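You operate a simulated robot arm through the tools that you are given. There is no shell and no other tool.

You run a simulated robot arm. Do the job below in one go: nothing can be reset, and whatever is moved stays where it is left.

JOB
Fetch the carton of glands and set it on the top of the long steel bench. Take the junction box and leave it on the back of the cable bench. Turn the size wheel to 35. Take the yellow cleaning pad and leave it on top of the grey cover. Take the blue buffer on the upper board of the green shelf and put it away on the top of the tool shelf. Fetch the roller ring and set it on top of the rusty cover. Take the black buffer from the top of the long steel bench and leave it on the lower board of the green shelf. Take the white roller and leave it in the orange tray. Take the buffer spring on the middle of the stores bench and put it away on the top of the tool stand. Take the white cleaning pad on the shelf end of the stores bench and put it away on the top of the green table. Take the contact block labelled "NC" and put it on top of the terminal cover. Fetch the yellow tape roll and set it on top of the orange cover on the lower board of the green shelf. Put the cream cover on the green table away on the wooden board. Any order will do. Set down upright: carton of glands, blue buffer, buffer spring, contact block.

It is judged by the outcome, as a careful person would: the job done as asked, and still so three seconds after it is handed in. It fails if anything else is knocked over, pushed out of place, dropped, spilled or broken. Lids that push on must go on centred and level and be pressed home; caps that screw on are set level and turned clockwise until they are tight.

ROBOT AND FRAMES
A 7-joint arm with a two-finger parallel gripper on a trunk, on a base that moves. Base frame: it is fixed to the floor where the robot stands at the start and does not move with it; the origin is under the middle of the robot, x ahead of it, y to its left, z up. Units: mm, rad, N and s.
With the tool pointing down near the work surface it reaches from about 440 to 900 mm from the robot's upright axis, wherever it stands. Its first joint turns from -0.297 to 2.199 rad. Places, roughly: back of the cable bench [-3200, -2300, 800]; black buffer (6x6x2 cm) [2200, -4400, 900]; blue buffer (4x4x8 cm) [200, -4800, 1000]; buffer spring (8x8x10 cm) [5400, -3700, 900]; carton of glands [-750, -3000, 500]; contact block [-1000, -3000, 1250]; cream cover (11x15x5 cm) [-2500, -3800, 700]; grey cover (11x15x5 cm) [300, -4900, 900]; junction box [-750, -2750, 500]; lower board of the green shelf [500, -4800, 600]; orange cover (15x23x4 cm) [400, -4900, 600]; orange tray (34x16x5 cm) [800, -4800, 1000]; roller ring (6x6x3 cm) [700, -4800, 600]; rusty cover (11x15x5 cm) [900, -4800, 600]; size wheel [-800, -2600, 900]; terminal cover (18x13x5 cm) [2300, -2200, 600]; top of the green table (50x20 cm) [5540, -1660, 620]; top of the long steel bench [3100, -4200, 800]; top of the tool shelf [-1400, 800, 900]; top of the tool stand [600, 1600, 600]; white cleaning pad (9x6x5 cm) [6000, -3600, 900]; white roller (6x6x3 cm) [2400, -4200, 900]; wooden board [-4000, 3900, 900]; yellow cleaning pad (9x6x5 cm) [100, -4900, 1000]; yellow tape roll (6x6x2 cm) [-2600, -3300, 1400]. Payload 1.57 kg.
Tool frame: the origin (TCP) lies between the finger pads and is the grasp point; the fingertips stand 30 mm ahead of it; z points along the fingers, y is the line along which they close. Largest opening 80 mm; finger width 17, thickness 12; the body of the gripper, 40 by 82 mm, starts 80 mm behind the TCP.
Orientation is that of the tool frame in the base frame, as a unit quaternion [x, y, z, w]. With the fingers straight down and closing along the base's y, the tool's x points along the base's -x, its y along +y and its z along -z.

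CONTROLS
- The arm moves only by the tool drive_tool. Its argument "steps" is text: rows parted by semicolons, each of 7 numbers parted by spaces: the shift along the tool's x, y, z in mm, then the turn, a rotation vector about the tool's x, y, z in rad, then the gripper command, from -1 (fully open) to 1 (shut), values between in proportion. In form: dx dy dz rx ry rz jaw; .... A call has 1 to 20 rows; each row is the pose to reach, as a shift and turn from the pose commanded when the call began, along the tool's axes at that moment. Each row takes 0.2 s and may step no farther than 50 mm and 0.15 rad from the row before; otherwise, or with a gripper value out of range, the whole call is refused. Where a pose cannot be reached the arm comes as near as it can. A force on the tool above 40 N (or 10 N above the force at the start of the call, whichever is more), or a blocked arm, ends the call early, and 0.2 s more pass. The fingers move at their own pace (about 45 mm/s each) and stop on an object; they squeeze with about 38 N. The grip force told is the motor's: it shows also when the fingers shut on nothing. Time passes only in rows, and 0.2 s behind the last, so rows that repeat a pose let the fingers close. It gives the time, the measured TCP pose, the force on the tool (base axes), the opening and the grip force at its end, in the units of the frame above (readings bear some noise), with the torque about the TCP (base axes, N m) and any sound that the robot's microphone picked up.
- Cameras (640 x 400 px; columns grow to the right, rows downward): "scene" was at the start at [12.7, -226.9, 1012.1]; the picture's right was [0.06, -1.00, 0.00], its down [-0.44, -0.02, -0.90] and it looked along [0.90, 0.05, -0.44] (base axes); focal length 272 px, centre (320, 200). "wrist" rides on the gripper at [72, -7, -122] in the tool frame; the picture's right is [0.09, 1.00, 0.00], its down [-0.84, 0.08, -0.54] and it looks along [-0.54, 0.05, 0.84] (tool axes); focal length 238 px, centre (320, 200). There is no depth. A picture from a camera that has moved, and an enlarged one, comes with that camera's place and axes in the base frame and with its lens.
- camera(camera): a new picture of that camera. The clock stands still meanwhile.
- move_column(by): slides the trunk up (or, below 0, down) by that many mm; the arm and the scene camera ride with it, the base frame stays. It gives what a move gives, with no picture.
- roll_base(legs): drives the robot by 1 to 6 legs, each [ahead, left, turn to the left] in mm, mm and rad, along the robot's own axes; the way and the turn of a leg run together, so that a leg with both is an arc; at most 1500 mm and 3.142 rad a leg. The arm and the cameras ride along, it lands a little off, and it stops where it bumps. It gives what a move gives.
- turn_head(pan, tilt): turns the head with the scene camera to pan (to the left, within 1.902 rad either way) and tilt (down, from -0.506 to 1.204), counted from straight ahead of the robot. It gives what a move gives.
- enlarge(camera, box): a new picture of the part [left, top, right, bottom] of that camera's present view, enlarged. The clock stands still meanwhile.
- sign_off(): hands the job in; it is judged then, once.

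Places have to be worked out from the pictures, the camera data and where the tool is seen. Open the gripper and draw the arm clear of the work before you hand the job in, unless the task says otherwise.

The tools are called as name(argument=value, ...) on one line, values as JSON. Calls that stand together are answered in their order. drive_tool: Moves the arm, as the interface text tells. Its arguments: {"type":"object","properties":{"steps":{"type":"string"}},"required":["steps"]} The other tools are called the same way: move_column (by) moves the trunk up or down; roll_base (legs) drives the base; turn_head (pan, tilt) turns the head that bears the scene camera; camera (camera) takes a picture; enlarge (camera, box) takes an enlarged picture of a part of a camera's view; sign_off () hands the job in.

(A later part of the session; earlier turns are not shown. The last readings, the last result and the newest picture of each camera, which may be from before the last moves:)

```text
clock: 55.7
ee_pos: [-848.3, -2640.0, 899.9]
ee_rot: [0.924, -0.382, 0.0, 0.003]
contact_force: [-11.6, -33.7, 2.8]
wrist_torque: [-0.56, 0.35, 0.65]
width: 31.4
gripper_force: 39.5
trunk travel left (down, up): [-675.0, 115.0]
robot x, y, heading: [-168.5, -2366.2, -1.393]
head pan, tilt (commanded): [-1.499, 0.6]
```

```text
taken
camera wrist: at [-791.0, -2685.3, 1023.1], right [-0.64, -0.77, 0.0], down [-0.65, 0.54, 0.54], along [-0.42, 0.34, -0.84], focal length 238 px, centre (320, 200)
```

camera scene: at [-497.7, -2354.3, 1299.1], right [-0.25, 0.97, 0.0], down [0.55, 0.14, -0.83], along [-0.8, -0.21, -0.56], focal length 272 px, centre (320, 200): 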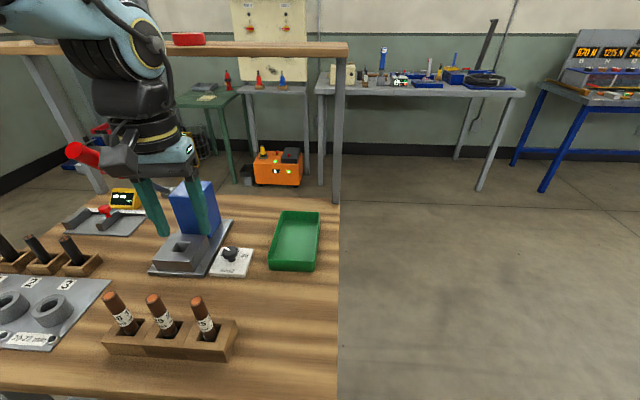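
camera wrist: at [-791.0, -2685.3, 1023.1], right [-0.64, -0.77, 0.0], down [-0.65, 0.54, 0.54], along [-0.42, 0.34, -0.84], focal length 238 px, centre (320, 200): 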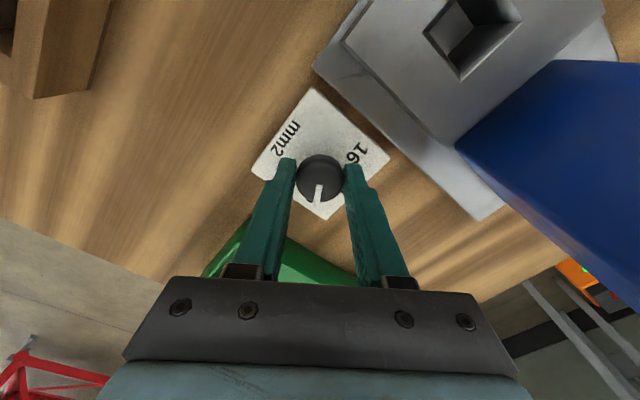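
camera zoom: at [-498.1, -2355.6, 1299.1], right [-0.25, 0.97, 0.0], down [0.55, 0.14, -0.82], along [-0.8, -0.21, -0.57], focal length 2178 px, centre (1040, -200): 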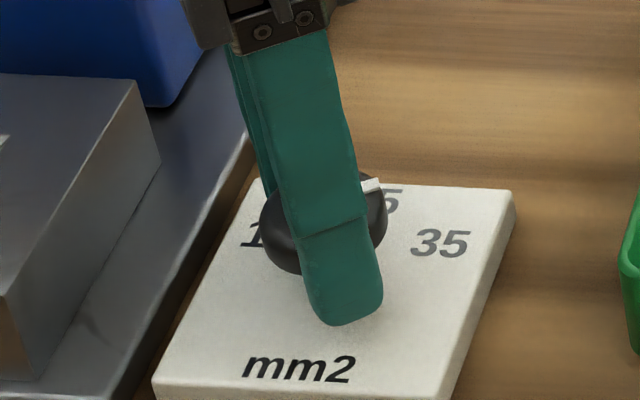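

The torque rose to 0.65 N m, so the knob likely met its end stop. I release, lift and look.

drive_tool(steps="0 0 0 0 0 0 -0.25; 0 0 0 0 0 0 -0.25; 0 0 0 0 0 0 -0.25; 0 0 -40 0 0 -0.1 -0.25; 0 0 -80 0 0 -0.2 -0.25; 30 0 -110 0 0 -0.3 -0.25; 60 0 -150 0 0 -0.44 -0.25; 60 0 -150 0 0 -0.58 -0.25; 60 0 -150 0 0 -0.72 -0.25; 60 0 -150 0 0 -0.86 -0.25")

enlarge(camera="scene", box=[190, 225, 270, 275])

camera(camera="wrist")

```text
clock: 57.9
ee_pos: [-803.6, -2678.1, 1053.5]
ee_rot: [0.999, 0.039, 0.0, 0.0]
contact_force: [0.1, 0.3, 1.1]
wrist_torque: [-0.03, -0.04, 0.0]
width: 50.0
gripper_force: 0.1
trunk travel left (down, up): [-675.0, 115.0]
robot x, y, heading: [-171.0, -2366.2, -1.389]
head pan, tilt (commanded): [-1.499, 0.6]
```

```text
8.00 times, centred on (230, 250) of scene
camera zoom: at [-497.7, -2354.3, 1299.1], right [-0.25, 0.97, 0.0], down [0.55, 0.14, -0.83], along [-0.8, -0.21, -0.56], focal length 2178 px, centre (1040, -200)
```

zoom: 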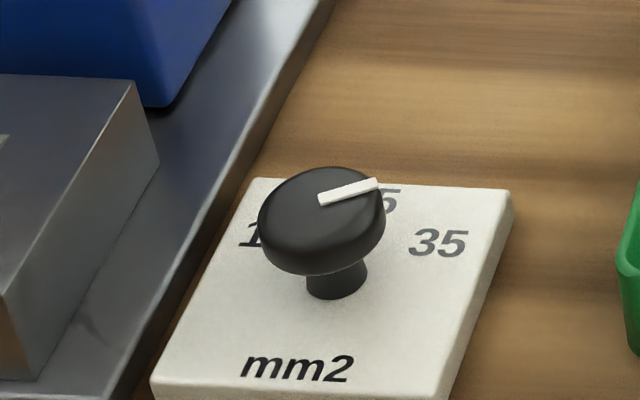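

```text
taken
camera wrist: at [-731.3, -2665.8, 1174.5], right [0.17, -0.99, 0.0], down [-0.83, -0.14, 0.54], along [-0.53, -0.09, -0.84], focal length 238 px, centre (320, 200)
```

wrist: 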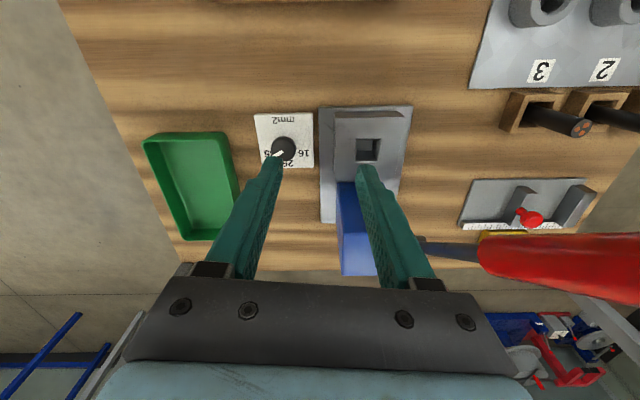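

I enlarge the wrist view; the red lever handle is near on my left, so I must move away to the right next.

enlarge(camera="wrist", box=[245, 105, 325, 175])

```text
5.71 times, centred on (285, 140) of wrist
camera zoom: at [-731.3, -2665.8, 1174.5], right [0.17, -0.99, 0.0], down [-0.83, -0.14, 0.54], along [-0.53, -0.09, -0.84], focal length 1362 px, centre (520, 543)
```

zoom: 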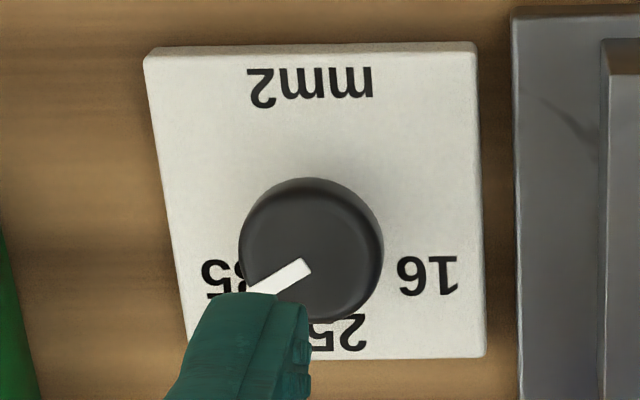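

The mark now reads about 126°, slightly past 35 (≈132.5°). I grip once more and turn back 0.1 rad.

drive_tool(steps="0 -43.3 0 0 0 0 -0.25; -39.7 -43.3 20 0 0 0 -0.25; -39.7 -43.3 65 0 0 0 -0.25; -39.7 -43.3 110 0 0 0 -0.25; -39.7 -43.3 135 0 0 0 -0.25; -39.7 -43.3 152 0 0 0 -0.25; -39.7 -43.3 152 0 0 0 1; -39.7 -43.3 152 0 0 0 1; -39.7 -43.3 152 0 0 0 1; -39.7 -43.3 152 0 0 -0.05 1; -39.7 -43.3 152 0 0 -0.1 1; -39.7 -43.3 152 0 0 -0.1 1")

enlarge(camera="scene", box=[190, 225, 270, 275])

enlarge(camera="wrist", box=[270, 130, 370, 230])

```text
clock: 60.5
ee_pos: [-846.1, -2638.0, 899.1]
ee_rot: [0.996, 0.087, 0.001, 0.0]
contact_force: [7.4, 7.1, -8.7]
wrist_torque: [0.0, 0.07, -0.05]
width: 31.4
gripper_force: 40.1
trunk travel left (down, up): [-675.0, 115.0]
robot x, y, heading: [-168.7, -2365.9, -1.392]
head pan, tilt (commanded): [-1.499, 0.6]
```

```text
8.00 times, centred on (230, 250) of scene
camera zoom: at [-497.7, -2354.1, 1299.0], right [-0.25, 0.97, 0.0], down [0.55, 0.14, -0.83], along [-0.8, -0.21, -0.56], focal length 2178 px, centre (1040, -200)
```

zoom: 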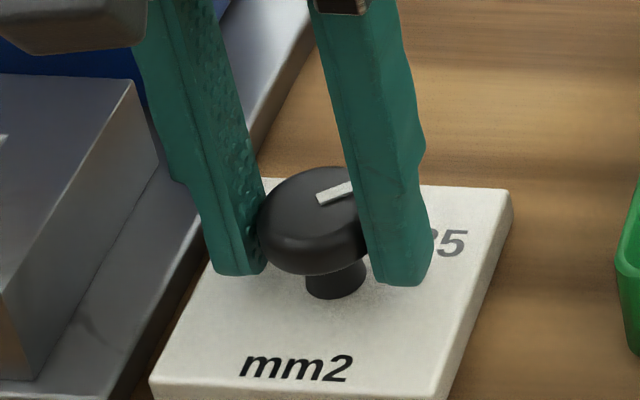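

```text
4.00 times, centred on (320, 180) of wrist
camera zoom: at [-775.8, -2619.2, 1020.8], right [0.26, -0.96, 0.0], down [-0.81, -0.22, 0.54], along [-0.52, -0.14, -0.84], focal length 953 px, centre (320, 280)
```

zoom: 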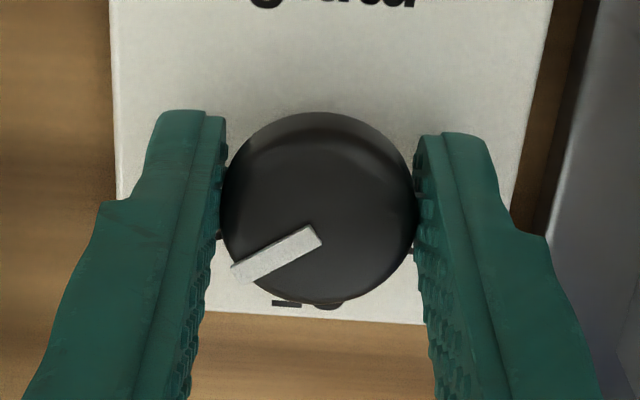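

The mark now points to 131°, which is 35. I release, lift straight up and draw back, then verify.

drive_tool(steps="0 0 0 0 0 0 -0.25; 0 0 0 0 0 0 -0.25; 0 0 0 0 0 0 -0.25; 0 0 -40 0 0 0 -0.25; 0 0 -85 0 0 0 -0.25; 0 0 -130 0 0 0 -0.25; 40 0 -150 0 0 0 -0.25; 85 0 -150 0 0 0 -0.25; 130 0 -150 0 0 0 -0.25; 175 0 -150 0 0 0 -0.25; 220 0 -150 0 0 0 -0.25")

enlarge(camera="scene", box=[190, 225, 270, 275])

camera(camera="scene")

```text
clock: 62.9
ee_pos: [-631.1, -2600.4, 1050.1]
ee_rot: [0.996, 0.087, 0.0, 0.001]
contact_force: [-0.8, -0.5, -1.3]
wrist_torque: [0.01, -0.04, 0.01]
width: 49.8
gripper_force: 0.0
trunk travel left (down, up): [-675.0, 115.0]
robot x, y, heading: [-171.9, -2366.4, -1.388]
head pan, tilt (commanded): [-1.499, 0.6]
```

```text
8.00 times, centred on (230, 250) of scene
camera zoom: at [-498.3, -2354.4, 1299.0], right [-0.25, 0.97, 0.0], down [0.55, 0.14, -0.82], along [-0.8, -0.21, -0.57], focal length 2178 px, centre (1040, -200)
```

zoom: 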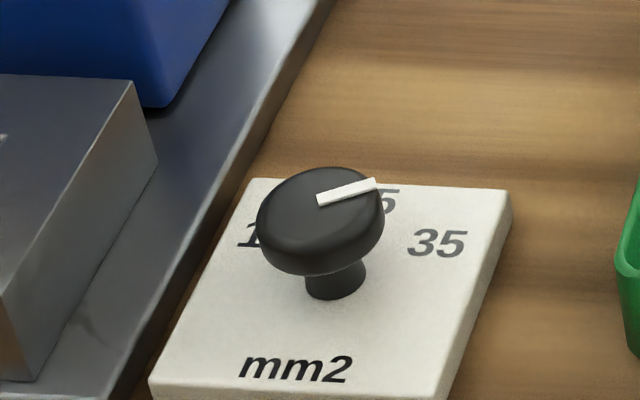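

```text
taken
camera scene: at [-498.3, -2354.4, 1299.0], right [-0.25, 0.97, 0.0], down [0.55, 0.14, -0.82], along [-0.8, -0.21, -0.57], focal length 272 px, centre (320, 200)
```

scene: 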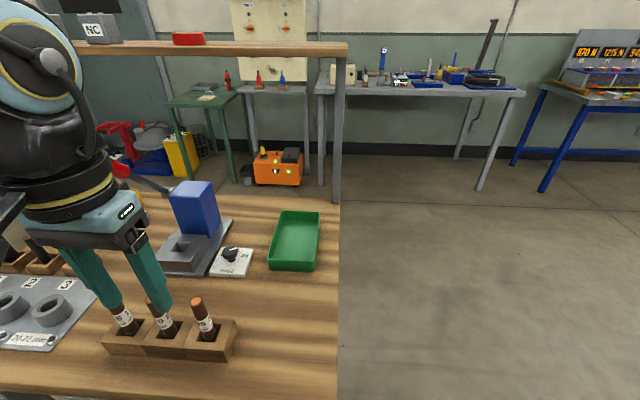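

The wheel stands at 35. Next the NC contact block on the upper board, at about (-1007, -2940, 1250): I raise the trunk fully and lift the arm well clear.

move_column(by=115)

drive_tool(steps="20 0 -45 0 0 0 -0.25; 40 0 -90 0 0 0 -0.25; 60 0 -135 0 0 0 -0.25; 60 0 -175 0 0 0 -1; 60 0 -175 0 0 0 -1; 60 0 -175 0 0 0 -1")

turn_head(pan=-1.3, tilt=0.45)

camera(camera="scene")

```text
clock: 64.4
ee_pos: [-631.0, -2600.4, 1164.5]
ee_rot: [0.996, 0.087, 0.0, 0.0]
contact_force: [0.0, -0.1, -0.2]
wrist_torque: [0.03, 0.01, 0.01]
width: 50.2
gripper_force: 0.0
trunk travel left (down, up): [-790.0, 0.0]
robot x, y, heading: [-173.4, -2367.2, -1.387]
head pan, tilt (commanded): [-1.499, 0.6]
```

```text
clock: 65.8
ee_pos: [-572.6, -2590.0, 1339.6]
ee_rot: [0.996, 0.087, 0.0, 0.0]
contact_force: [-0.6, 0.2, -0.2]
wrist_torque: [0.0, 0.01, 0.0]
width: 79.9
gripper_force: 0.0
trunk travel left (down, up): [-790.0, 0.0]
robot x, y, heading: [-173.3, -2370.2, -1.383]
head pan, tilt (commanded): [-1.499, 0.6]
```

```text
clock: 66.5
ee_pos: [-571.4, -2590.8, 1340.8]
ee_rot: [0.996, 0.087, 0.0, 0.001]
contact_force: [-0.2, 0.3, -0.9]
wrist_torque: [0.02, 0.0, 0.0]
width: 80.0
gripper_force: 0.1
trunk travel left (down, up): [-790.0, 0.0]
robot x, y, heading: [-173.3, -2366.5, -1.385]
head pan, tilt (commanded): [-1.3, 0.45]
```

```text
taken
camera scene: at [-494.8, -2372.2, 1427.6], right [-0.44, 0.9, 0.0], down [0.39, 0.19, -0.9], along [-0.81, -0.39, -0.44], focal length 272 px, centre (320, 200)
```

scene: 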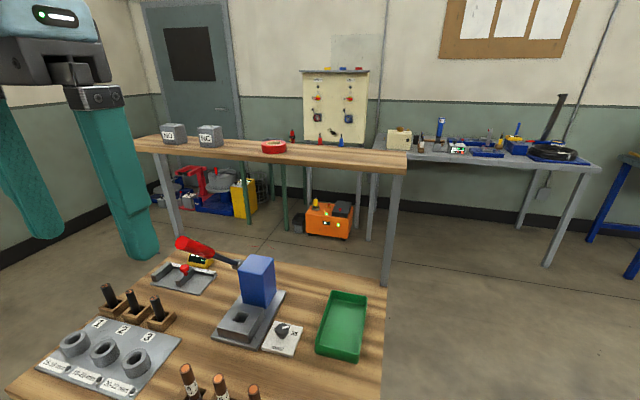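

I enlarge the two blocks to fix their place and turn.

enlarge(camera="scene", box=[130, 100, 290, 200])

```text
4.00 times, centred on (210, 150) of scene
camera zoom: at [-494.8, -2372.2, 1427.6], right [-0.44, 0.9, 0.0], down [0.39, 0.19, -0.9], along [-0.81, -0.39, -0.44], focal length 1089 px, centre (760, 400)
```

zoom: 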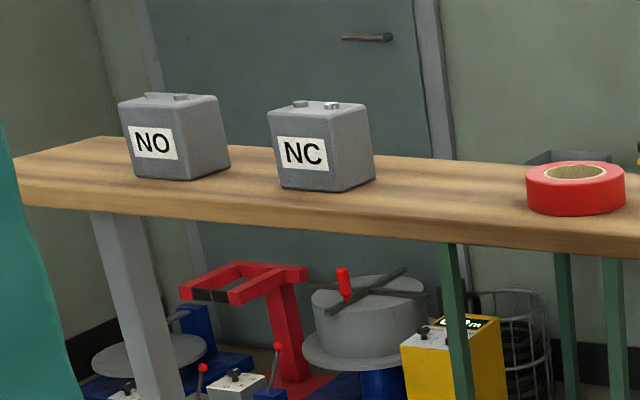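

The NC block stands at about (-975, -2904), on the board at z≈1254, about 46 mm high. I drive 300 mm ahead and 90 mm toward the table.

roll_base(legs=[[300, 0, 0], [0, -90, 0]])

turn_head(pan=-1.3, tilt=0.7)

camera(camera="scene")

camera(camera="wrist")

```text
clock: 69.2
ee_pos: [-602.4, -2904.1, 1340.8]
ee_rot: [0.996, 0.092, 0.0, 0.0]
contact_force: [0.3, 0.3, 0.4]
wrist_torque: [-0.02, -0.01, 0.0]
width: 79.7
gripper_force: 0.1
trunk travel left (down, up): [-790.0, 0.0]
robot x, y, heading: [-204.6, -2678.4, -1.381]
head pan, tilt (commanded): [-1.3, 0.45]
```

```text
clock: 70.0
ee_pos: [-602.0, -2904.9, 1340.5]
ee_rot: [0.996, 0.091, 0.0, 0.001]
contact_force: [-0.3, 0.6, 0.5]
wrist_torque: [0.01, 0.0, 0.01]
width: 80.1
gripper_force: 0.0
trunk travel left (down, up): [-790.0, 0.0]
robot x, y, heading: [-201.4, -2676.0, -1.386]
head pan, tilt (commanded): [-1.3, 0.7]
```

```text
taken
camera scene: at [-519.9, -2682.5, 1405.5], right [-0.44, 0.9, 0.0], down [0.58, 0.29, -0.77], along [-0.69, -0.34, -0.64], focal length 272 px, centre (320, 200)
```

scene: 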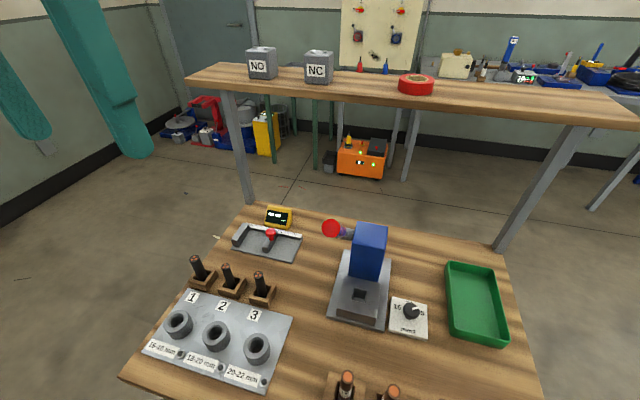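

```text
taken
camera wrist: at [-532.2, -2884.3, 1462.2], right [0.27, -0.96, 0.0], down [-0.81, -0.23, 0.54], along [-0.52, -0.15, -0.84], focal length 238 px, centre (320, 200)
```

wrist: 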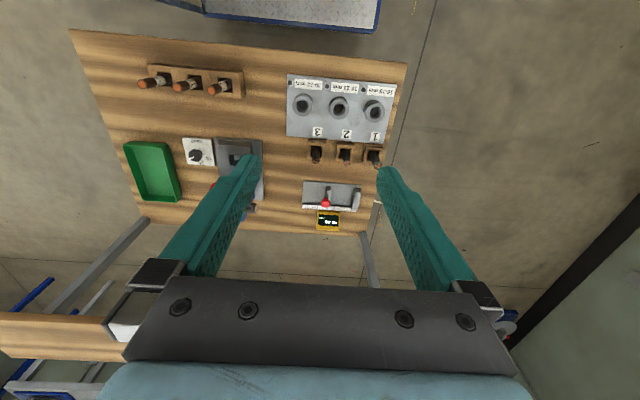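

I enlarge the NC block again from the new spot.

enlarge(camera="scene", box=[235, 35, 355, 110])

```text
5.33 times, centred on (295, 72) of scene
camera zoom: at [-519.9, -2682.5, 1405.5], right [-0.44, 0.9, 0.0], down [0.58, 0.29, -0.77], along [-0.69, -0.34, -0.64], focal length 1452 px, centre (453, 880)
```

zoom: 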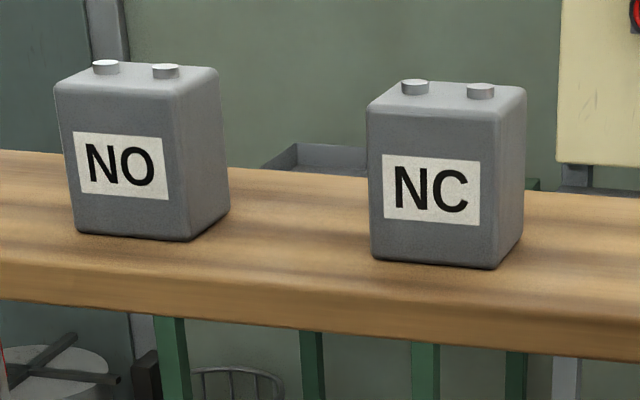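

The block is aligned with the table (yaw ≈ -2.95), its centre near (-978, -2909). I extend toward it at a height above the board, stopping short to check with the wrist camera.

drive_tool(steps="-44.4 -9.1 -10 0 0 0 -0.5; -88.8 -18.2 -20 0 0 0 -0.5; -133.1 -27.3 -30 0 0 0 -0.5; -177.5 -36.5 -30 0 0 0 -0.5; -221.9 -45.6 -30 0 0 0 -0.5; -266.2 -54.7 -30 0 0 0 -0.5; -310.6 -63.8 -30 0 0 0 -0.5")

camera(camera="wrist")

camera(camera="scene")

```text
clock: 71.6
ee_pos: [-921.1, -2899.0, 1369.5]
ee_rot: [0.996, 0.09, 0.0, 0.001]
contact_force: [0.6, -0.3, 0.4]
wrist_torque: [0.02, 0.05, -0.02]
width: 60.0
gripper_force: 0.1
trunk travel left (down, up): [-790.0, 0.0]
robot x, y, heading: [-206.0, -2676.1, -1.379]
head pan, tilt (commanded): [-1.3, 0.7]
```

```text
taken
camera wrist: at [-851.3, -2878.2, 1491.5], right [0.27, -0.96, 0.0], down [-0.81, -0.23, 0.54], along [-0.52, -0.15, -0.84], focal length 238 px, centre (320, 200)
```

wrist: 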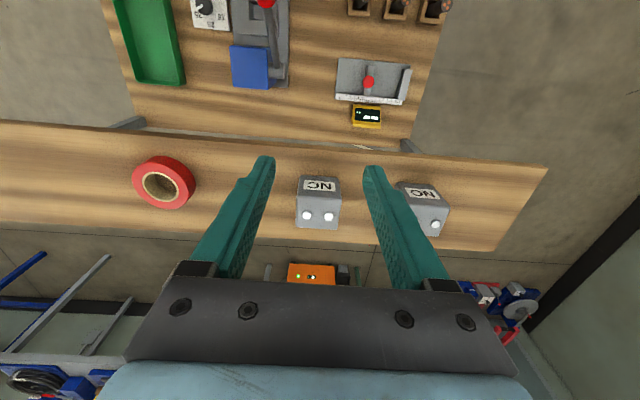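

```text
taken
camera scene: at [-519.2, -2682.8, 1405.6], right [-0.45, 0.9, 0.0], down [0.58, 0.29, -0.77], along [-0.69, -0.34, -0.64], focal length 272 px, centre (320, 200)
```

scene: 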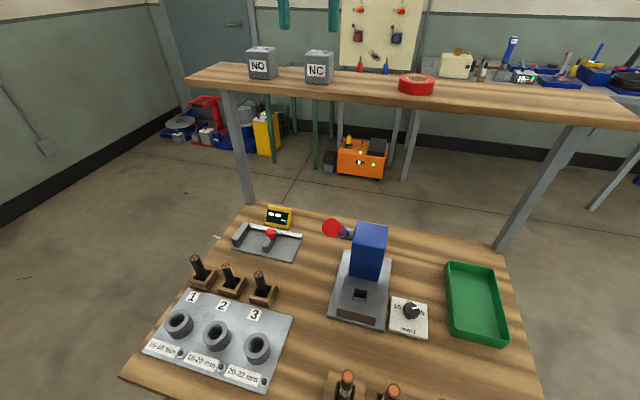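

The NC block is centred in the wrist view. I enlarge it for precise alignment.

enlarge(camera="wrist", box=[260, 160, 380, 240])

```text
5.00 times, centred on (320, 200) of wrist
camera zoom: at [-851.3, -2878.2, 1491.5], right [0.27, -0.96, 0.0], down [-0.81, -0.23, 0.54], along [-0.52, -0.15, -0.84], focal length 1192 px, centre (320, 200)
```

zoom: 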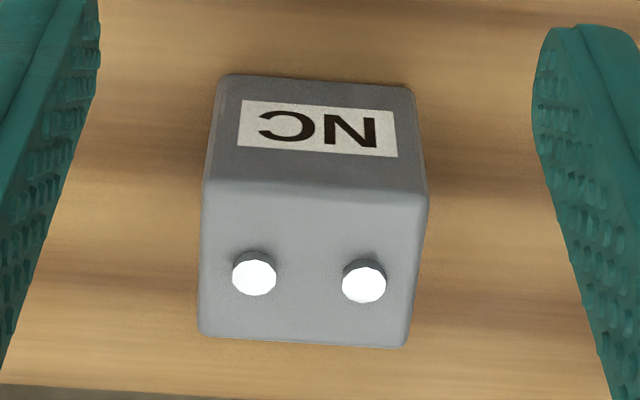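

Block centre (-987, -2913.6), board at z≈1252, sides parallel to my fingers. I lower to z 1288, close and lift.

drive_tool(steps="-34 1.2 0 0 0 0 -0.5; -67.4 2.5 0 0 0 0 -0.5; -67.4 2.5 30 0 0 0 -0.5; -67.4 2.5 60 0 0 0 -0.5; -67.4 2.5 81 0 0 0 -0.5; -67.4 2.5 81 0 0 0 1; -67.4 2.5 81 0 0 0 1; -67.4 2.5 81 0 0 0 1; -67.4 2.5 81 0 0 0 1")

camera(camera="wrist")

```text
clock: 73.6
ee_pos: [-984.9, -2911.7, 1288.7]
ee_rot: [0.996, 0.091, 0.0, 0.0]
contact_force: [0.3, 0.2, 0.7]
wrist_torque: [0.01, 0.02, 0.04]
width: 44.3
gripper_force: 38.5
out of reach, approached as far as the arm can: row 2, 3
trunk travel left (down, up): [-790.0, 0.0]
robot x, y, heading: [-200.9, -2675.1, -1.377]
head pan, tilt (commanded): [-1.3, 0.7]
```

```text
taken
camera wrist: at [-915.4, -2891.8, 1410.2], right [0.27, -0.96, 0.0], down [-0.81, -0.23, 0.54], along [-0.52, -0.15, -0.84], focal length 238 px, centre (320, 200)
```

wrist: 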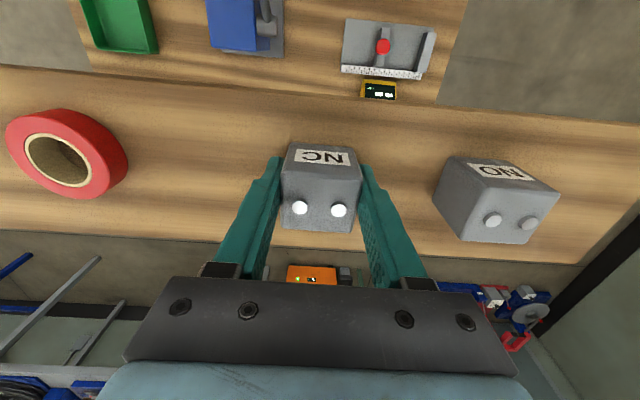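

The block is gripped at 44.3 mm. I lift it and draw it back from the board.

drive_tool(steps="0 0 -20 0 0 0 1; 10 0 -45 0 0 0 1; 45 0 -60 0 0 0 1; 90 0 -60 0 0 0 1; 135 0 -60 0 0 0 1; 180 0 -60 0 0 0 1; 225 0 -60 0 0 0 1; 270 0 -60 0 0 0 1; 315 0 -60 0 0 0 1; 360 0 -60 0 0 0 1")

camera(camera="wrist")

turn_head(pan=0.6, tilt=0.3)

camera(camera="scene")

```text
clock: 75.8
ee_pos: [-629.9, -2844.5, 1349.1]
ee_rot: [0.996, 0.09, 0.0, 0.0]
contact_force: [-0.8, -0.1, -0.7]
wrist_torque: [0.0, -0.05, -0.02]
width: 44.3
gripper_force: 38.2
trunk travel left (down, up): [-790.0, 0.0]
robot x, y, heading: [-203.9, -2679.5, -1.381]
head pan, tilt (commanded): [-1.3, 0.7]
```

```text
taken
camera wrist: at [-560.3, -2824.6, 1471.4], right [0.27, -0.96, 0.0], down [-0.81, -0.23, 0.54], along [-0.52, -0.15, -0.84], focal length 238 px, centre (320, 200)
```

wrist: 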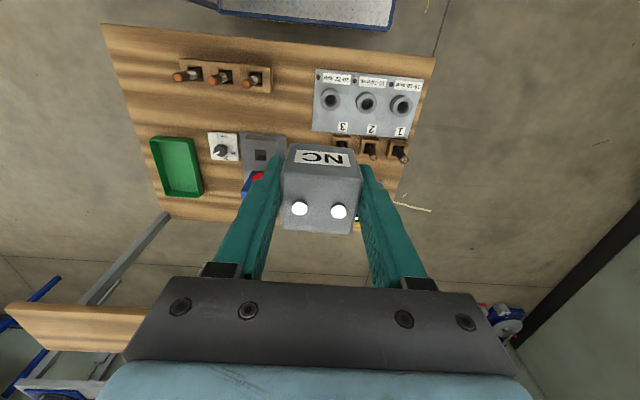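

```text
clock: 77.7
ee_pos: [-630.3, -2844.3, 1350.2]
ee_rot: [0.996, 0.091, 0.0, 0.0]
contact_force: [0.3, 1.5, -0.4]
wrist_torque: [0.0, 0.0, -0.01]
width: 44.3
gripper_force: 37.8
trunk travel left (down, up): [-790.0, 0.0]
robot x, y, heading: [-202.6, -2676.2, -1.386]
head pan, tilt (commanded): [0.6, 0.3]
```

```text
taken
camera scene: at [-377.5, -2710.4, 1441.6], right [-0.7, -0.71, 0.0], down [-0.21, 0.21, -0.96], along [0.68, -0.67, -0.3], focal length 272 px, centre (320, 200)
```

scene: 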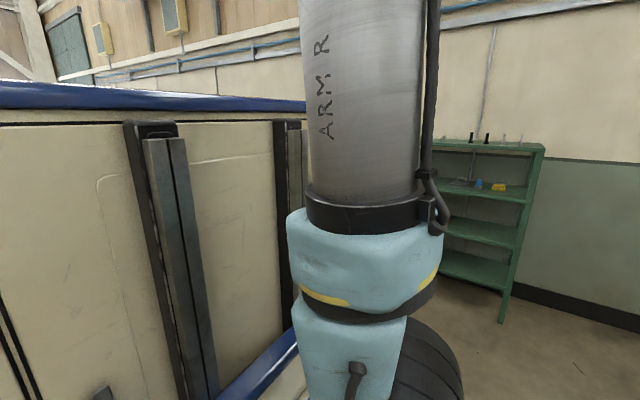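

The block is held well. Before driving I look back along my own right side to learn how far the robot extends to the rear.

turn_head(pan=-1.9, tilt=0.8)

camera(camera="scene")

```text
clock: 80.0
ee_pos: [-631.1, -2845.6, 1351.2]
ee_rot: [0.996, 0.09, -0.001, 0.001]
contact_force: [-0.3, -0.5, 0.0]
wrist_torque: [0.01, 0.01, 0.04]
width: 44.4
gripper_force: 38.0
trunk travel left (down, up): [-790.0, 0.0]
robot x, y, heading: [-206.6, -2678.0, -1.379]
head pan, tilt (commanded): [-1.901, 0.799]
```

```text
taken
camera scene: at [-523.7, -2633.6, 1397.2], right [0.14, 0.99, 0.0], down [0.71, -0.1, -0.7], along [-0.69, 0.1, -0.72], focal length 272 px, centre (320, 200)
```

scene: 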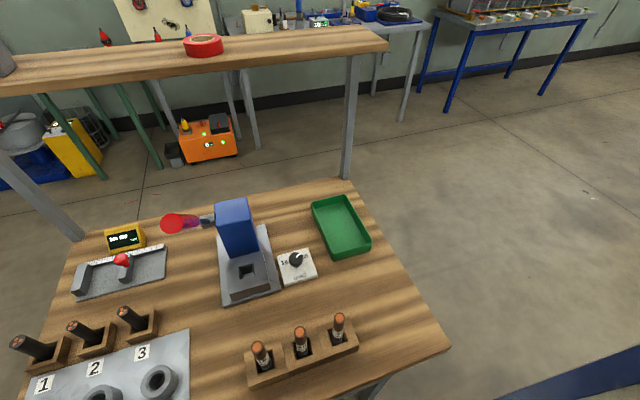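

The rear blue edge is a vertical corner of my own back wall at about 0.4 m behind the centre, so the footprint is roughly 0.8 x 0.6 m. I back away from the table, turn to face +x and look for the yellow table.

roll_base(legs=[[0, 500, 0], [0, 0, 1.38]])

turn_head(pan=-0.2, tilt=0.35)

camera(camera="scene")

```text
clock: 86.3
ee_pos: [365.8, -3035.4, 1349.9]
ee_rot: [0.719, 0.695, 0.0, -0.001]
contact_force: [0.4, 0.2, -0.2]
wrist_torque: [-0.04, -0.02, 0.0]
width: 44.1
gripper_force: 38.0
trunk travel left (down, up): [-790.0, 0.0]
robot x, y, heading: [294.2, -2583.4, -0.028]
head pan, tilt (commanded): [-1.901, 0.799]
```

```text
clock: 88.0
ee_pos: [365.4, -3035.3, 1350.4]
ee_rot: [0.719, 0.695, 0.0, 0.001]
contact_force: [0.9, -0.6, -0.3]
wrist_torque: [0.04, 0.02, -0.01]
width: 44.4
gripper_force: 38.5
trunk travel left (down, up): [-790.0, 0.0]
robot x, y, heading: [293.5, -2577.9, -0.026]
head pan, tilt (commanded): [-0.201, 0.351]
```

```text
taken
camera scene: at [300.1, -2834.1, 1436.9], right [-0.22, -0.97, 0.0], down [-0.34, 0.08, -0.94], along [0.92, -0.21, -0.34], focal length 272 px, centre (320, 200)
```

scene: 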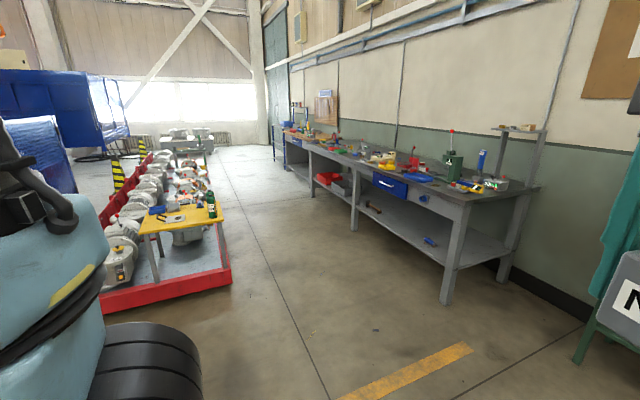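

The yellow table at the end of the red pallet and the long steel bench are clear. I enlarge both.

enlarge(camera="scene", box=[90, 170, 250, 270])

enlarge(camera="scene", box=[360, 120, 550, 220])

enlarge(camera="scene", box=[260, 80, 420, 200])

```text
4.00 times, centred on (170, 220) of scene
camera zoom: at [300.1, -2834.1, 1436.9], right [-0.22, -0.97, 0.0], down [-0.34, 0.08, -0.94], along [0.92, -0.21, -0.34], focal length 1089 px, centre (920, 120)
```

zoom: 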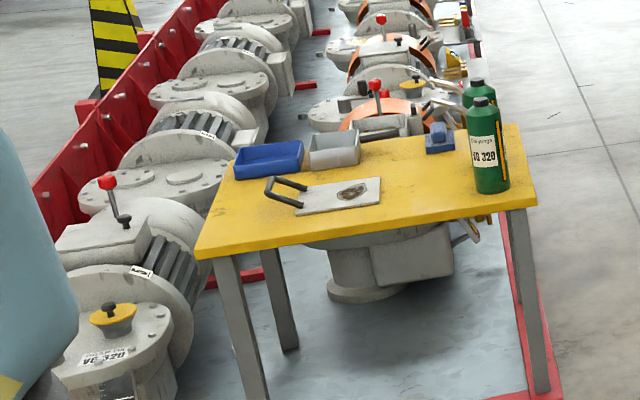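

```text
3.37 times, centred on (455, 170) of scene
camera zoom: at [300.1, -2834.1, 1436.9], right [-0.22, -0.97, 0.0], down [-0.34, 0.08, -0.94], along [0.92, -0.21, -0.34], focal length 917 px, centre (-135, 301)
```

zoom: 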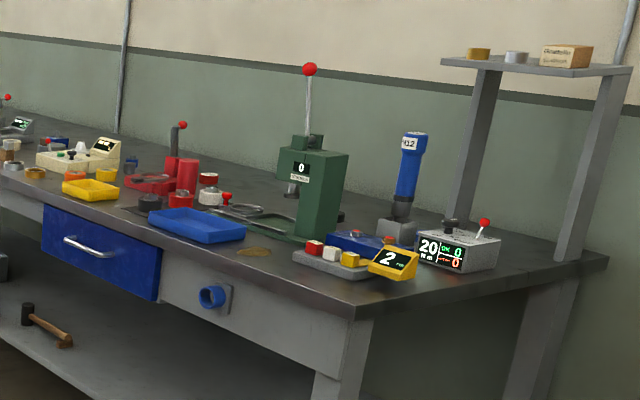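

```text
3.33 times, centred on (340, 140) of scene
camera zoom: at [300.1, -2834.1, 1436.9], right [-0.22, -0.97, 0.0], down [-0.34, 0.08, -0.94], along [0.92, -0.21, -0.34], focal length 908 px, centre (253, 400)
```

zoom: 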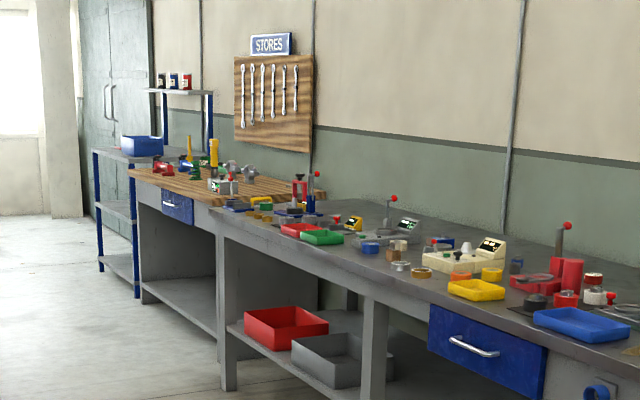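

The terminal cover is the white plate with the black handle on the yellow table, near (2370, -2190, 600). I drive out ahead, turn to bring that table to my right, and look again.

roll_base(legs=[[1000, -60, 0], [0, 0, 1.815]])

move_column(by=-300)

turn_head(pan=-1.3, tilt=0.5)

camera(camera="scene")

```text
clock: 97.6
ee_pos: [1712.1, -2498.2, 1350.1]
ee_rot: [-0.105, 0.994, -0.001, 0.0]
contact_force: [0.8, 0.1, -1.4]
wrist_torque: [0.02, 0.02, -0.02]
width: 44.3
gripper_force: 37.8
trunk travel left (down, up): [-790.0, 0.0]
robot x, y, heading: [1290.5, -2679.2, 1.786]
head pan, tilt (commanded): [-0.201, 0.351]
```

```text
clock: 100.6
ee_pos: [1714.0, -2498.1, 1050.3]
ee_rot: [-0.104, 0.995, -0.001, 0.001]
contact_force: [0.3, 0.6, -0.4]
wrist_torque: [0.0, -0.03, 0.02]
width: 44.1
gripper_force: 37.3
trunk travel left (down, up): [-490.0, 300.0]
robot x, y, heading: [1296.0, -2676.3, 1.788]
head pan, tilt (commanded): [-0.201, 0.351]
```

```text
clock: 101.9
ee_pos: [1713.4, -2499.6, 1050.2]
ee_rot: [-0.105, 0.994, 0.001, 0.0]
contact_force: [0.7, 0.0, -1.3]
wrist_torque: [0.03, -0.01, 0.02]
width: 44.3
gripper_force: 37.7
trunk travel left (down, up): [-490.0, 300.0]
robot x, y, heading: [1294.3, -2677.2, 1.79]
head pan, tilt (commanded): [-1.3, 0.499]
```

```text
taken
camera scene: at [1614.9, -2664.8, 1123.2], right [0.47, -0.88, 0.0], down [-0.42, -0.23, -0.88], along [0.77, 0.41, -0.48], focal length 272 px, centre (320, 200)
```

scene: 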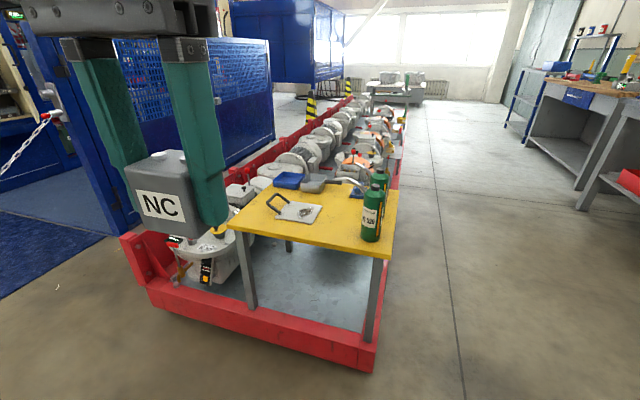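

I enlarge the yellow table top to locate the plate and its handle.

enlarge(camera="scene", box=[220, 160, 400, 280])

```text
3.33 times, centred on (310, 220) of scene
camera zoom: at [1614.9, -2664.8, 1123.2], right [0.47, -0.88, 0.0], down [-0.42, -0.23, -0.88], along [0.77, 0.41, -0.48], focal length 908 px, centre (353, 133)
```

zoom: 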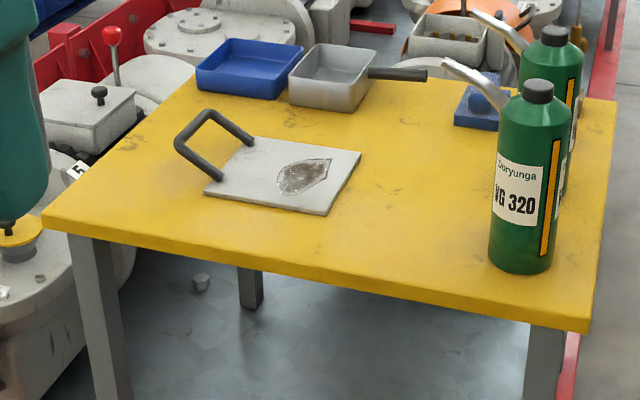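

Plate centre is near (2307, -2212), top z≈627, with the handle along its left edge; I'll set the block at about (2310, -2228). I slide the base 450 mm toward the table.

roll_base(legs=[[95, -450, 0]])

move_column(by=-300)

camera(camera="scene")

camera(camera="wrist")

```text
clock: 104.7
ee_pos: [2137.9, -2309.9, 1049.8]
ee_rot: [-0.103, 0.995, -0.001, 0.0]
contact_force: [0.2, 0.7, -0.6]
wrist_torque: [-0.03, 0.0, -0.02]
width: 44.3
gripper_force: 37.8
trunk travel left (down, up): [-490.0, 300.0]
robot x, y, heading: [1718.7, -2487.7, 1.788]
head pan, tilt (commanded): [-1.3, 0.499]
```

```text
clock: 107.7
ee_pos: [2138.3, -2309.8, 750.1]
ee_rot: [-0.103, 0.995, 0.0, 0.0]
contact_force: [0.4, 0.5, -0.8]
wrist_torque: [-0.03, 0.02, 0.0]
width: 44.1
gripper_force: 38.1
trunk travel left (down, up): [-190.0, 600.0]
robot x, y, heading: [1715.8, -2490.5, 1.791]
head pan, tilt (commanded): [-1.3, 0.499]
```

```text
taken
camera scene: at [2039.6, -2476.5, 823.2], right [0.47, -0.88, 0.0], down [-0.42, -0.22, -0.88], along [0.78, 0.41, -0.48], focal length 272 px, centre (320, 200)
```

scene: 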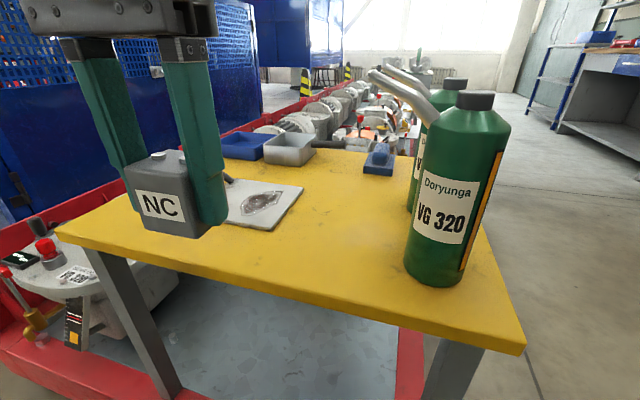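

```text
taken
camera wrist: at [2070.0, -2331.7, 872.0], right [-0.29, 0.96, 0.0], down [0.8, 0.25, 0.54], along [0.52, 0.16, -0.84], focal length 238 px, centre (320, 200)
```

wrist: 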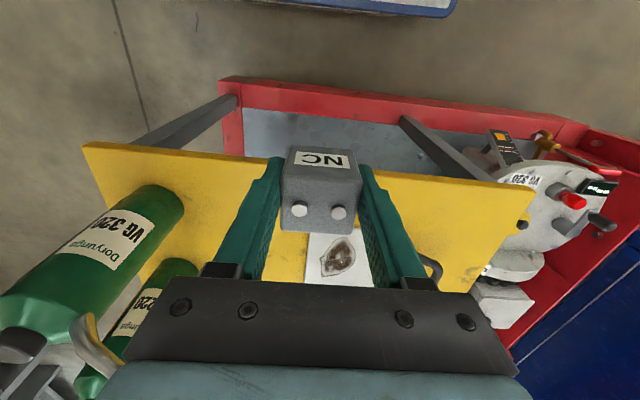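

The block now hangs before the table; I enlarge the scene view to refine the plate's place.

enlarge(camera="scene", box=[190, 130, 340, 250])

```text
3.33 times, centred on (265, 190) of scene
camera zoom: at [2039.6, -2476.5, 823.2], right [0.47, -0.88, 0.0], down [-0.42, -0.22, -0.88], along [0.78, 0.41, -0.48], focal length 908 px, centre (503, 233)
```

zoom: 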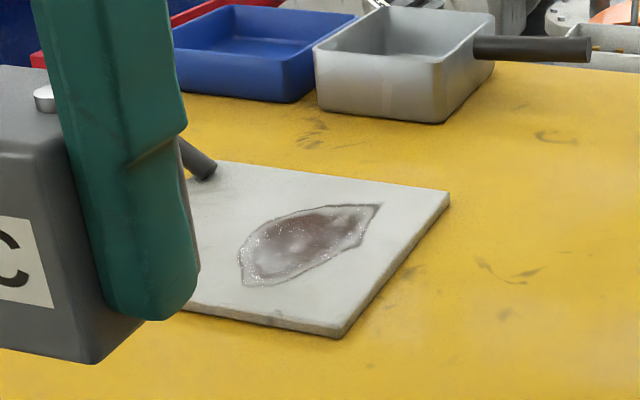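

Plate confirmed: right edge midpoint (2322, -2276). I carry the block over the plate at z 750, then come down to about 25 mm above it.

drive_tool(steps="-40 9.5 0 0 0 0 1; -80 19 0 0 0 0 1; -120 28.6 0 0 0 0 1; -160 38.1 0 0 0 0 1; -186.8 44.5 0 0 0 0 1; -186.8 44.5 30 0 0 0 1; -186.8 44.5 60 0 0 0 1; -186.8 44.5 60 0 0 0 1")

enlarge(camera="scene", box=[150, 80, 350, 230])

camera(camera="wrist")

```text
clock: 109.5
ee_pos: [2313.5, -2227.9, 690.0]
ee_rot: [-0.103, 0.995, 0.0, 0.0]
contact_force: [-0.6, 0.6, -1.7]
wrist_torque: [0.03, -0.02, 0.03]
width: 44.2
gripper_force: 38.0
trunk travel left (down, up): [-190.0, 600.0]
robot x, y, heading: [1718.5, -2488.6, 1.788]
head pan, tilt (commanded): [-1.3, 0.499]
```

```text
2.67 times, centred on (250, 155) of scene
camera zoom: at [2039.7, -2476.5, 823.2], right [0.47, -0.88, 0.0], down [-0.42, -0.22, -0.88], along [0.78, 0.41, -0.48], focal length 726 px, centre (507, 320)
```

zoom: 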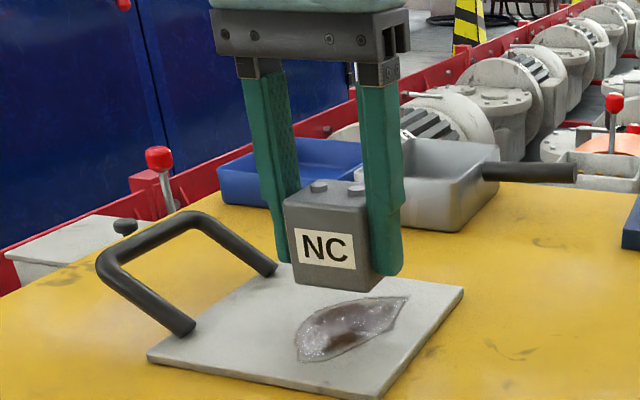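

```text
taken
camera wrist: at [2245.8, -2248.8, 812.0], right [-0.29, 0.96, 0.0], down [0.8, 0.25, 0.54], along [0.52, 0.16, -0.84], focal length 238 px, centre (320, 200)
```

wrist: 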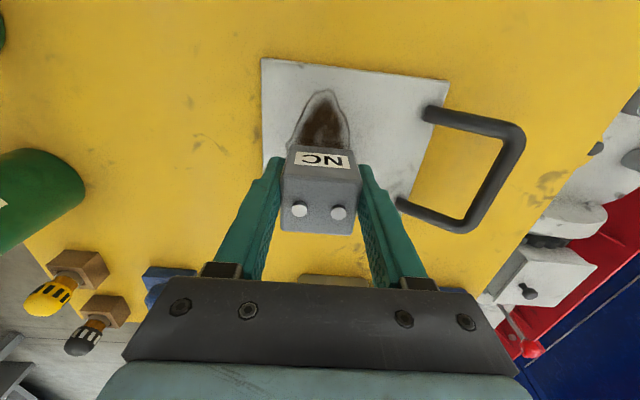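

Position is good: block centre well inside the plate and clear of the handle; plate top computes to z≈625.5. I lower to just above contact.

drive_tool(steps="0 0 14 0 0 0 1; 0 0 23 0 0 0 1; 0 0 25 0 0 0 1; 0 0 25 0 0 0 1")

enlarge(camera="scene", box=[200, 120, 300, 195])

```text
clock: 110.5
ee_pos: [2312.5, -2228.5, 664.1]
ee_rot: [-0.103, 0.995, -0.001, 0.0]
contact_force: [-0.2, 0.5, -0.6]
wrist_torque: [0.01, -0.01, 0.03]
width: 44.4
gripper_force: 37.6
trunk travel left (down, up): [-190.0, 600.0]
robot x, y, heading: [1713.4, -2486.3, 1.785]
head pan, tilt (commanded): [-1.3, 0.499]
```

```text
5.33 times, centred on (250, 158) of scene
camera zoom: at [2039.7, -2476.5, 823.2], right [0.47, -0.88, 0.0], down [-0.42, -0.22, -0.88], along [0.78, 0.41, -0.48], focal length 1452 px, centre (693, 427)
```

zoom: 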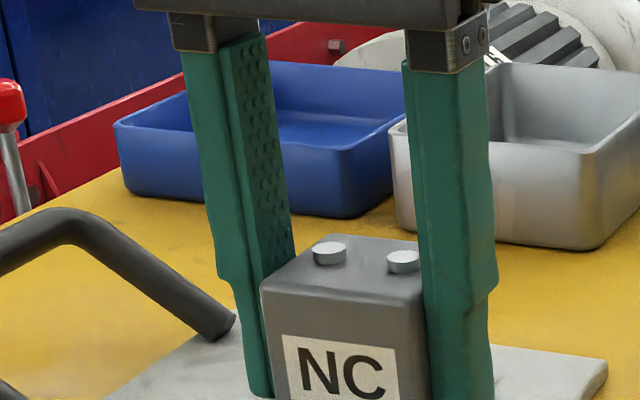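

No contact yet; I continue down 3 mm in small steps.

drive_tool(steps="0 0 1 0 0 0 1; 0 0 2 0 0 0 1; 0 0 3 0 0 0 1")

enlarge(camera="scene", box=[200, 150, 300, 225])

```text
clock: 111.3
ee_pos: [2312.0, -2228.4, 663.8]
ee_rot: [-0.102, 0.995, 0.0, 0.002]
contact_force: [1.8, 2.9, 16.6]
wrist_torque: [-0.02, 0.1, 0.03]
width: 44.2
gripper_force: 38.0
trunk travel left (down, up): [-190.0, 600.0]
robot x, y, heading: [1715.7, -2490.7, 1.782]
head pan, tilt (commanded): [-1.3, 0.499]
```

```text
5.33 times, centred on (250, 188) of scene
camera zoom: at [2039.4, -2476.6, 823.6], right [0.47, -0.88, 0.0], down [-0.42, -0.22, -0.88], along [0.78, 0.41, -0.48], focal length 1452 px, centre (693, 267)
```

zoom: 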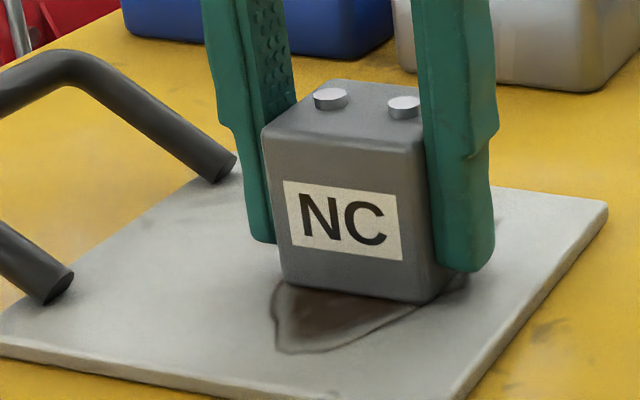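

Contact of 17 N: the block stands on the plate. I open and lift straight up.

drive_tool(steps="0 0 -1.5 0 0 0 1; 0 0 -2 0 0 0 -0.5; 0 0 -2 0 0 0 -0.5; 0 0 -2 0 0 0 -0.5; 0 0 -25 0 0 0 -0.5; 0 0 -60 0 0 0 -0.5; 0 0 -100 0 0 0 -0.5; 0 0 -140 0 0 0 -0.5")

enlarge(camera="scene", box=[150, 80, 350, 230])

```text
clock: 113.1
ee_pos: [2312.9, -2231.0, 801.6]
ee_rot: [-0.103, 0.995, 0.001, 0.0]
contact_force: [0.4, -0.3, -0.3]
wrist_torque: [-0.02, 0.03, 0.01]
width: 60.1
gripper_force: 0.0
trunk travel left (down, up): [-190.0, 600.0]
robot x, y, heading: [1715.2, -2487.6, 1.788]
head pan, tilt (commanded): [-1.3, 0.499]
```

```text
2.67 times, centred on (250, 155) of scene
camera zoom: at [2039.7, -2476.5, 823.1], right [0.47, -0.88, 0.0], down [-0.42, -0.22, -0.88], along [0.78, 0.41, -0.48], focal length 726 px, centre (507, 320)
```

zoom: 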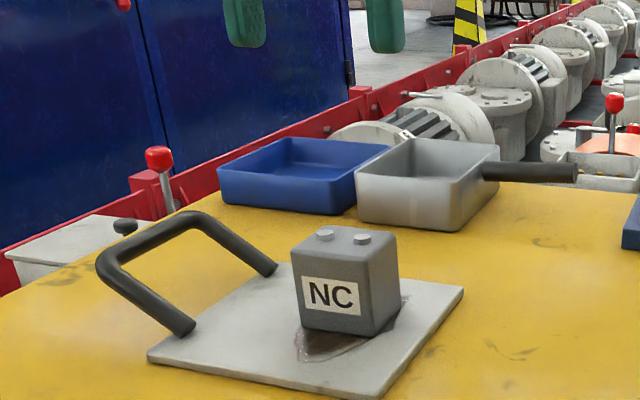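

The NC block stands upright on the terminal cover. Now I raise up, back off, turn along the corridor (hall is turned about 0.2 rad) and drive toward the stores bench.

move_column(by=450)

roll_base(legs=[[0, 450, 0], [0, 0, -1.587], [0, -900, 0], [860, 0, 0]])

turn_head(pan=-0.5, tilt=0.35)

camera(camera="scene")

```text
refused: 450 is not a number from -400 to 400
```

```text
clock: 117.6
ee_pos: [1918.5, -2678.9, 802.4]
ee_rot: [0.174, 0.985, 0.0, 0.001]
contact_force: [-1.0, 0.4, 0.0]
wrist_torque: [-0.01, -0.02, 0.01]
width: 60.0
gripper_force: 0.0
trunk travel left (down, up): [-190.0, 600.0]
robot x, y, heading: [1277.2, -2581.4, 1.23]
head pan, tilt (commanded): [-1.3, 0.499]
stopped in leg 2: the robot was blocked; the commanded pose is now the measured one
```

```text
clock: 118.7
ee_pos: [1917.7, -2679.2, 801.4]
ee_rot: [0.175, 0.985, 0.0, 0.0]
contact_force: [-0.4, 0.4, 0.1]
wrist_torque: [0.01, 0.02, 0.0]
width: 60.1
gripper_force: 0.1
trunk travel left (down, up): [-190.0, 600.0]
robot x, y, heading: [1273.1, -2578.7, 1.225]
head pan, tilt (commanded): [-0.499, 0.351]
```

```text
taken
camera scene: at [1535.9, -2674.3, 836.9], right [0.66, -0.75, 0.0], down [-0.26, -0.23, -0.94], along [0.7, 0.62, -0.34], focal length 272 px, centre (320, 200)
```

scene: 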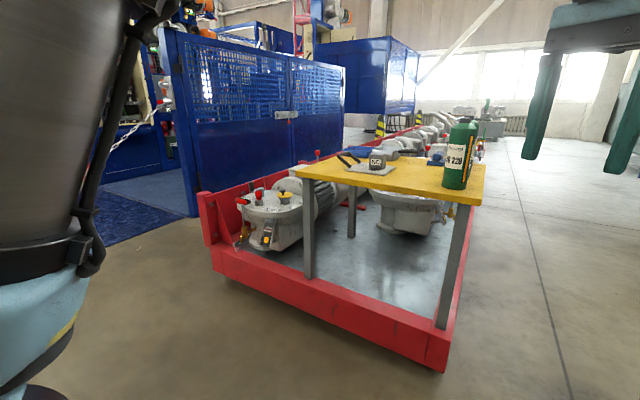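

The turn was blocked at heading 1.23, probably by the warning cone at my front left. I look there before doing anything else.

turn_head(pan=0.35, tilt=0.6)

camera(camera="scene")

camera(camera="wrist")

```text
clock: 119.9
ee_pos: [1918.7, -2679.4, 801.4]
ee_rot: [0.175, 0.985, 0.0, 0.0]
contact_force: [0.2, 1.0, 0.1]
wrist_torque: [-0.01, -0.01, 0.05]
width: 60.0
gripper_force: 0.0
trunk travel left (down, up): [-190.0, 600.0]
robot x, y, heading: [1276.8, -2582.0, 1.226]
head pan, tilt (commanded): [0.351, 0.6]
```

```text
taken
camera scene: at [1465.8, -2647.8, 814.1], right [1.0, 0.01, 0.0], down [0.0, -0.56, -0.83], along [-0.01, 0.83, -0.56], focal length 272 px, centre (320, 200)
```

scene: 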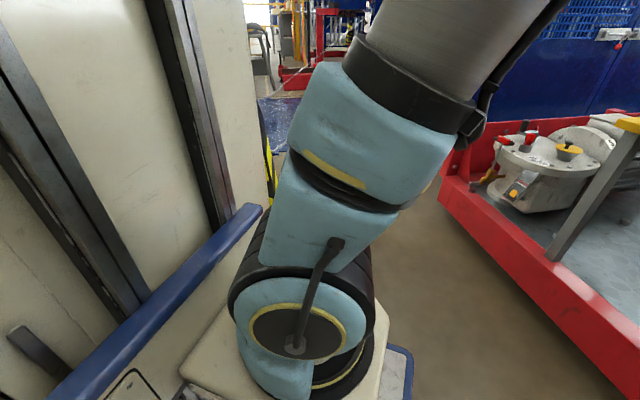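

```text
taken
camera wrist: at [1849.0, -2659.9, 923.6], right [0.26, 0.97, 0.0], down [0.81, -0.22, 0.54], along [0.52, -0.14, -0.84], focal length 238 px, centre (320, 200)
```

wrist: 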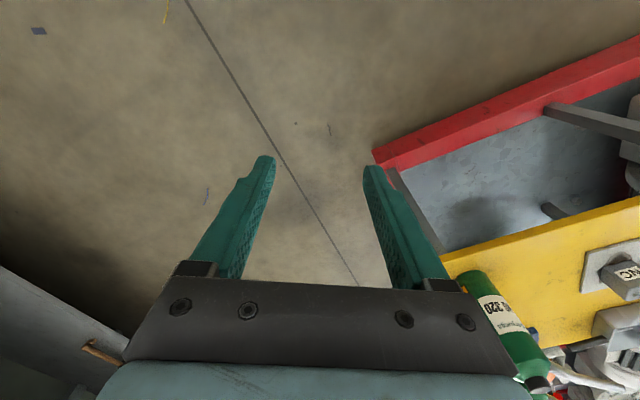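

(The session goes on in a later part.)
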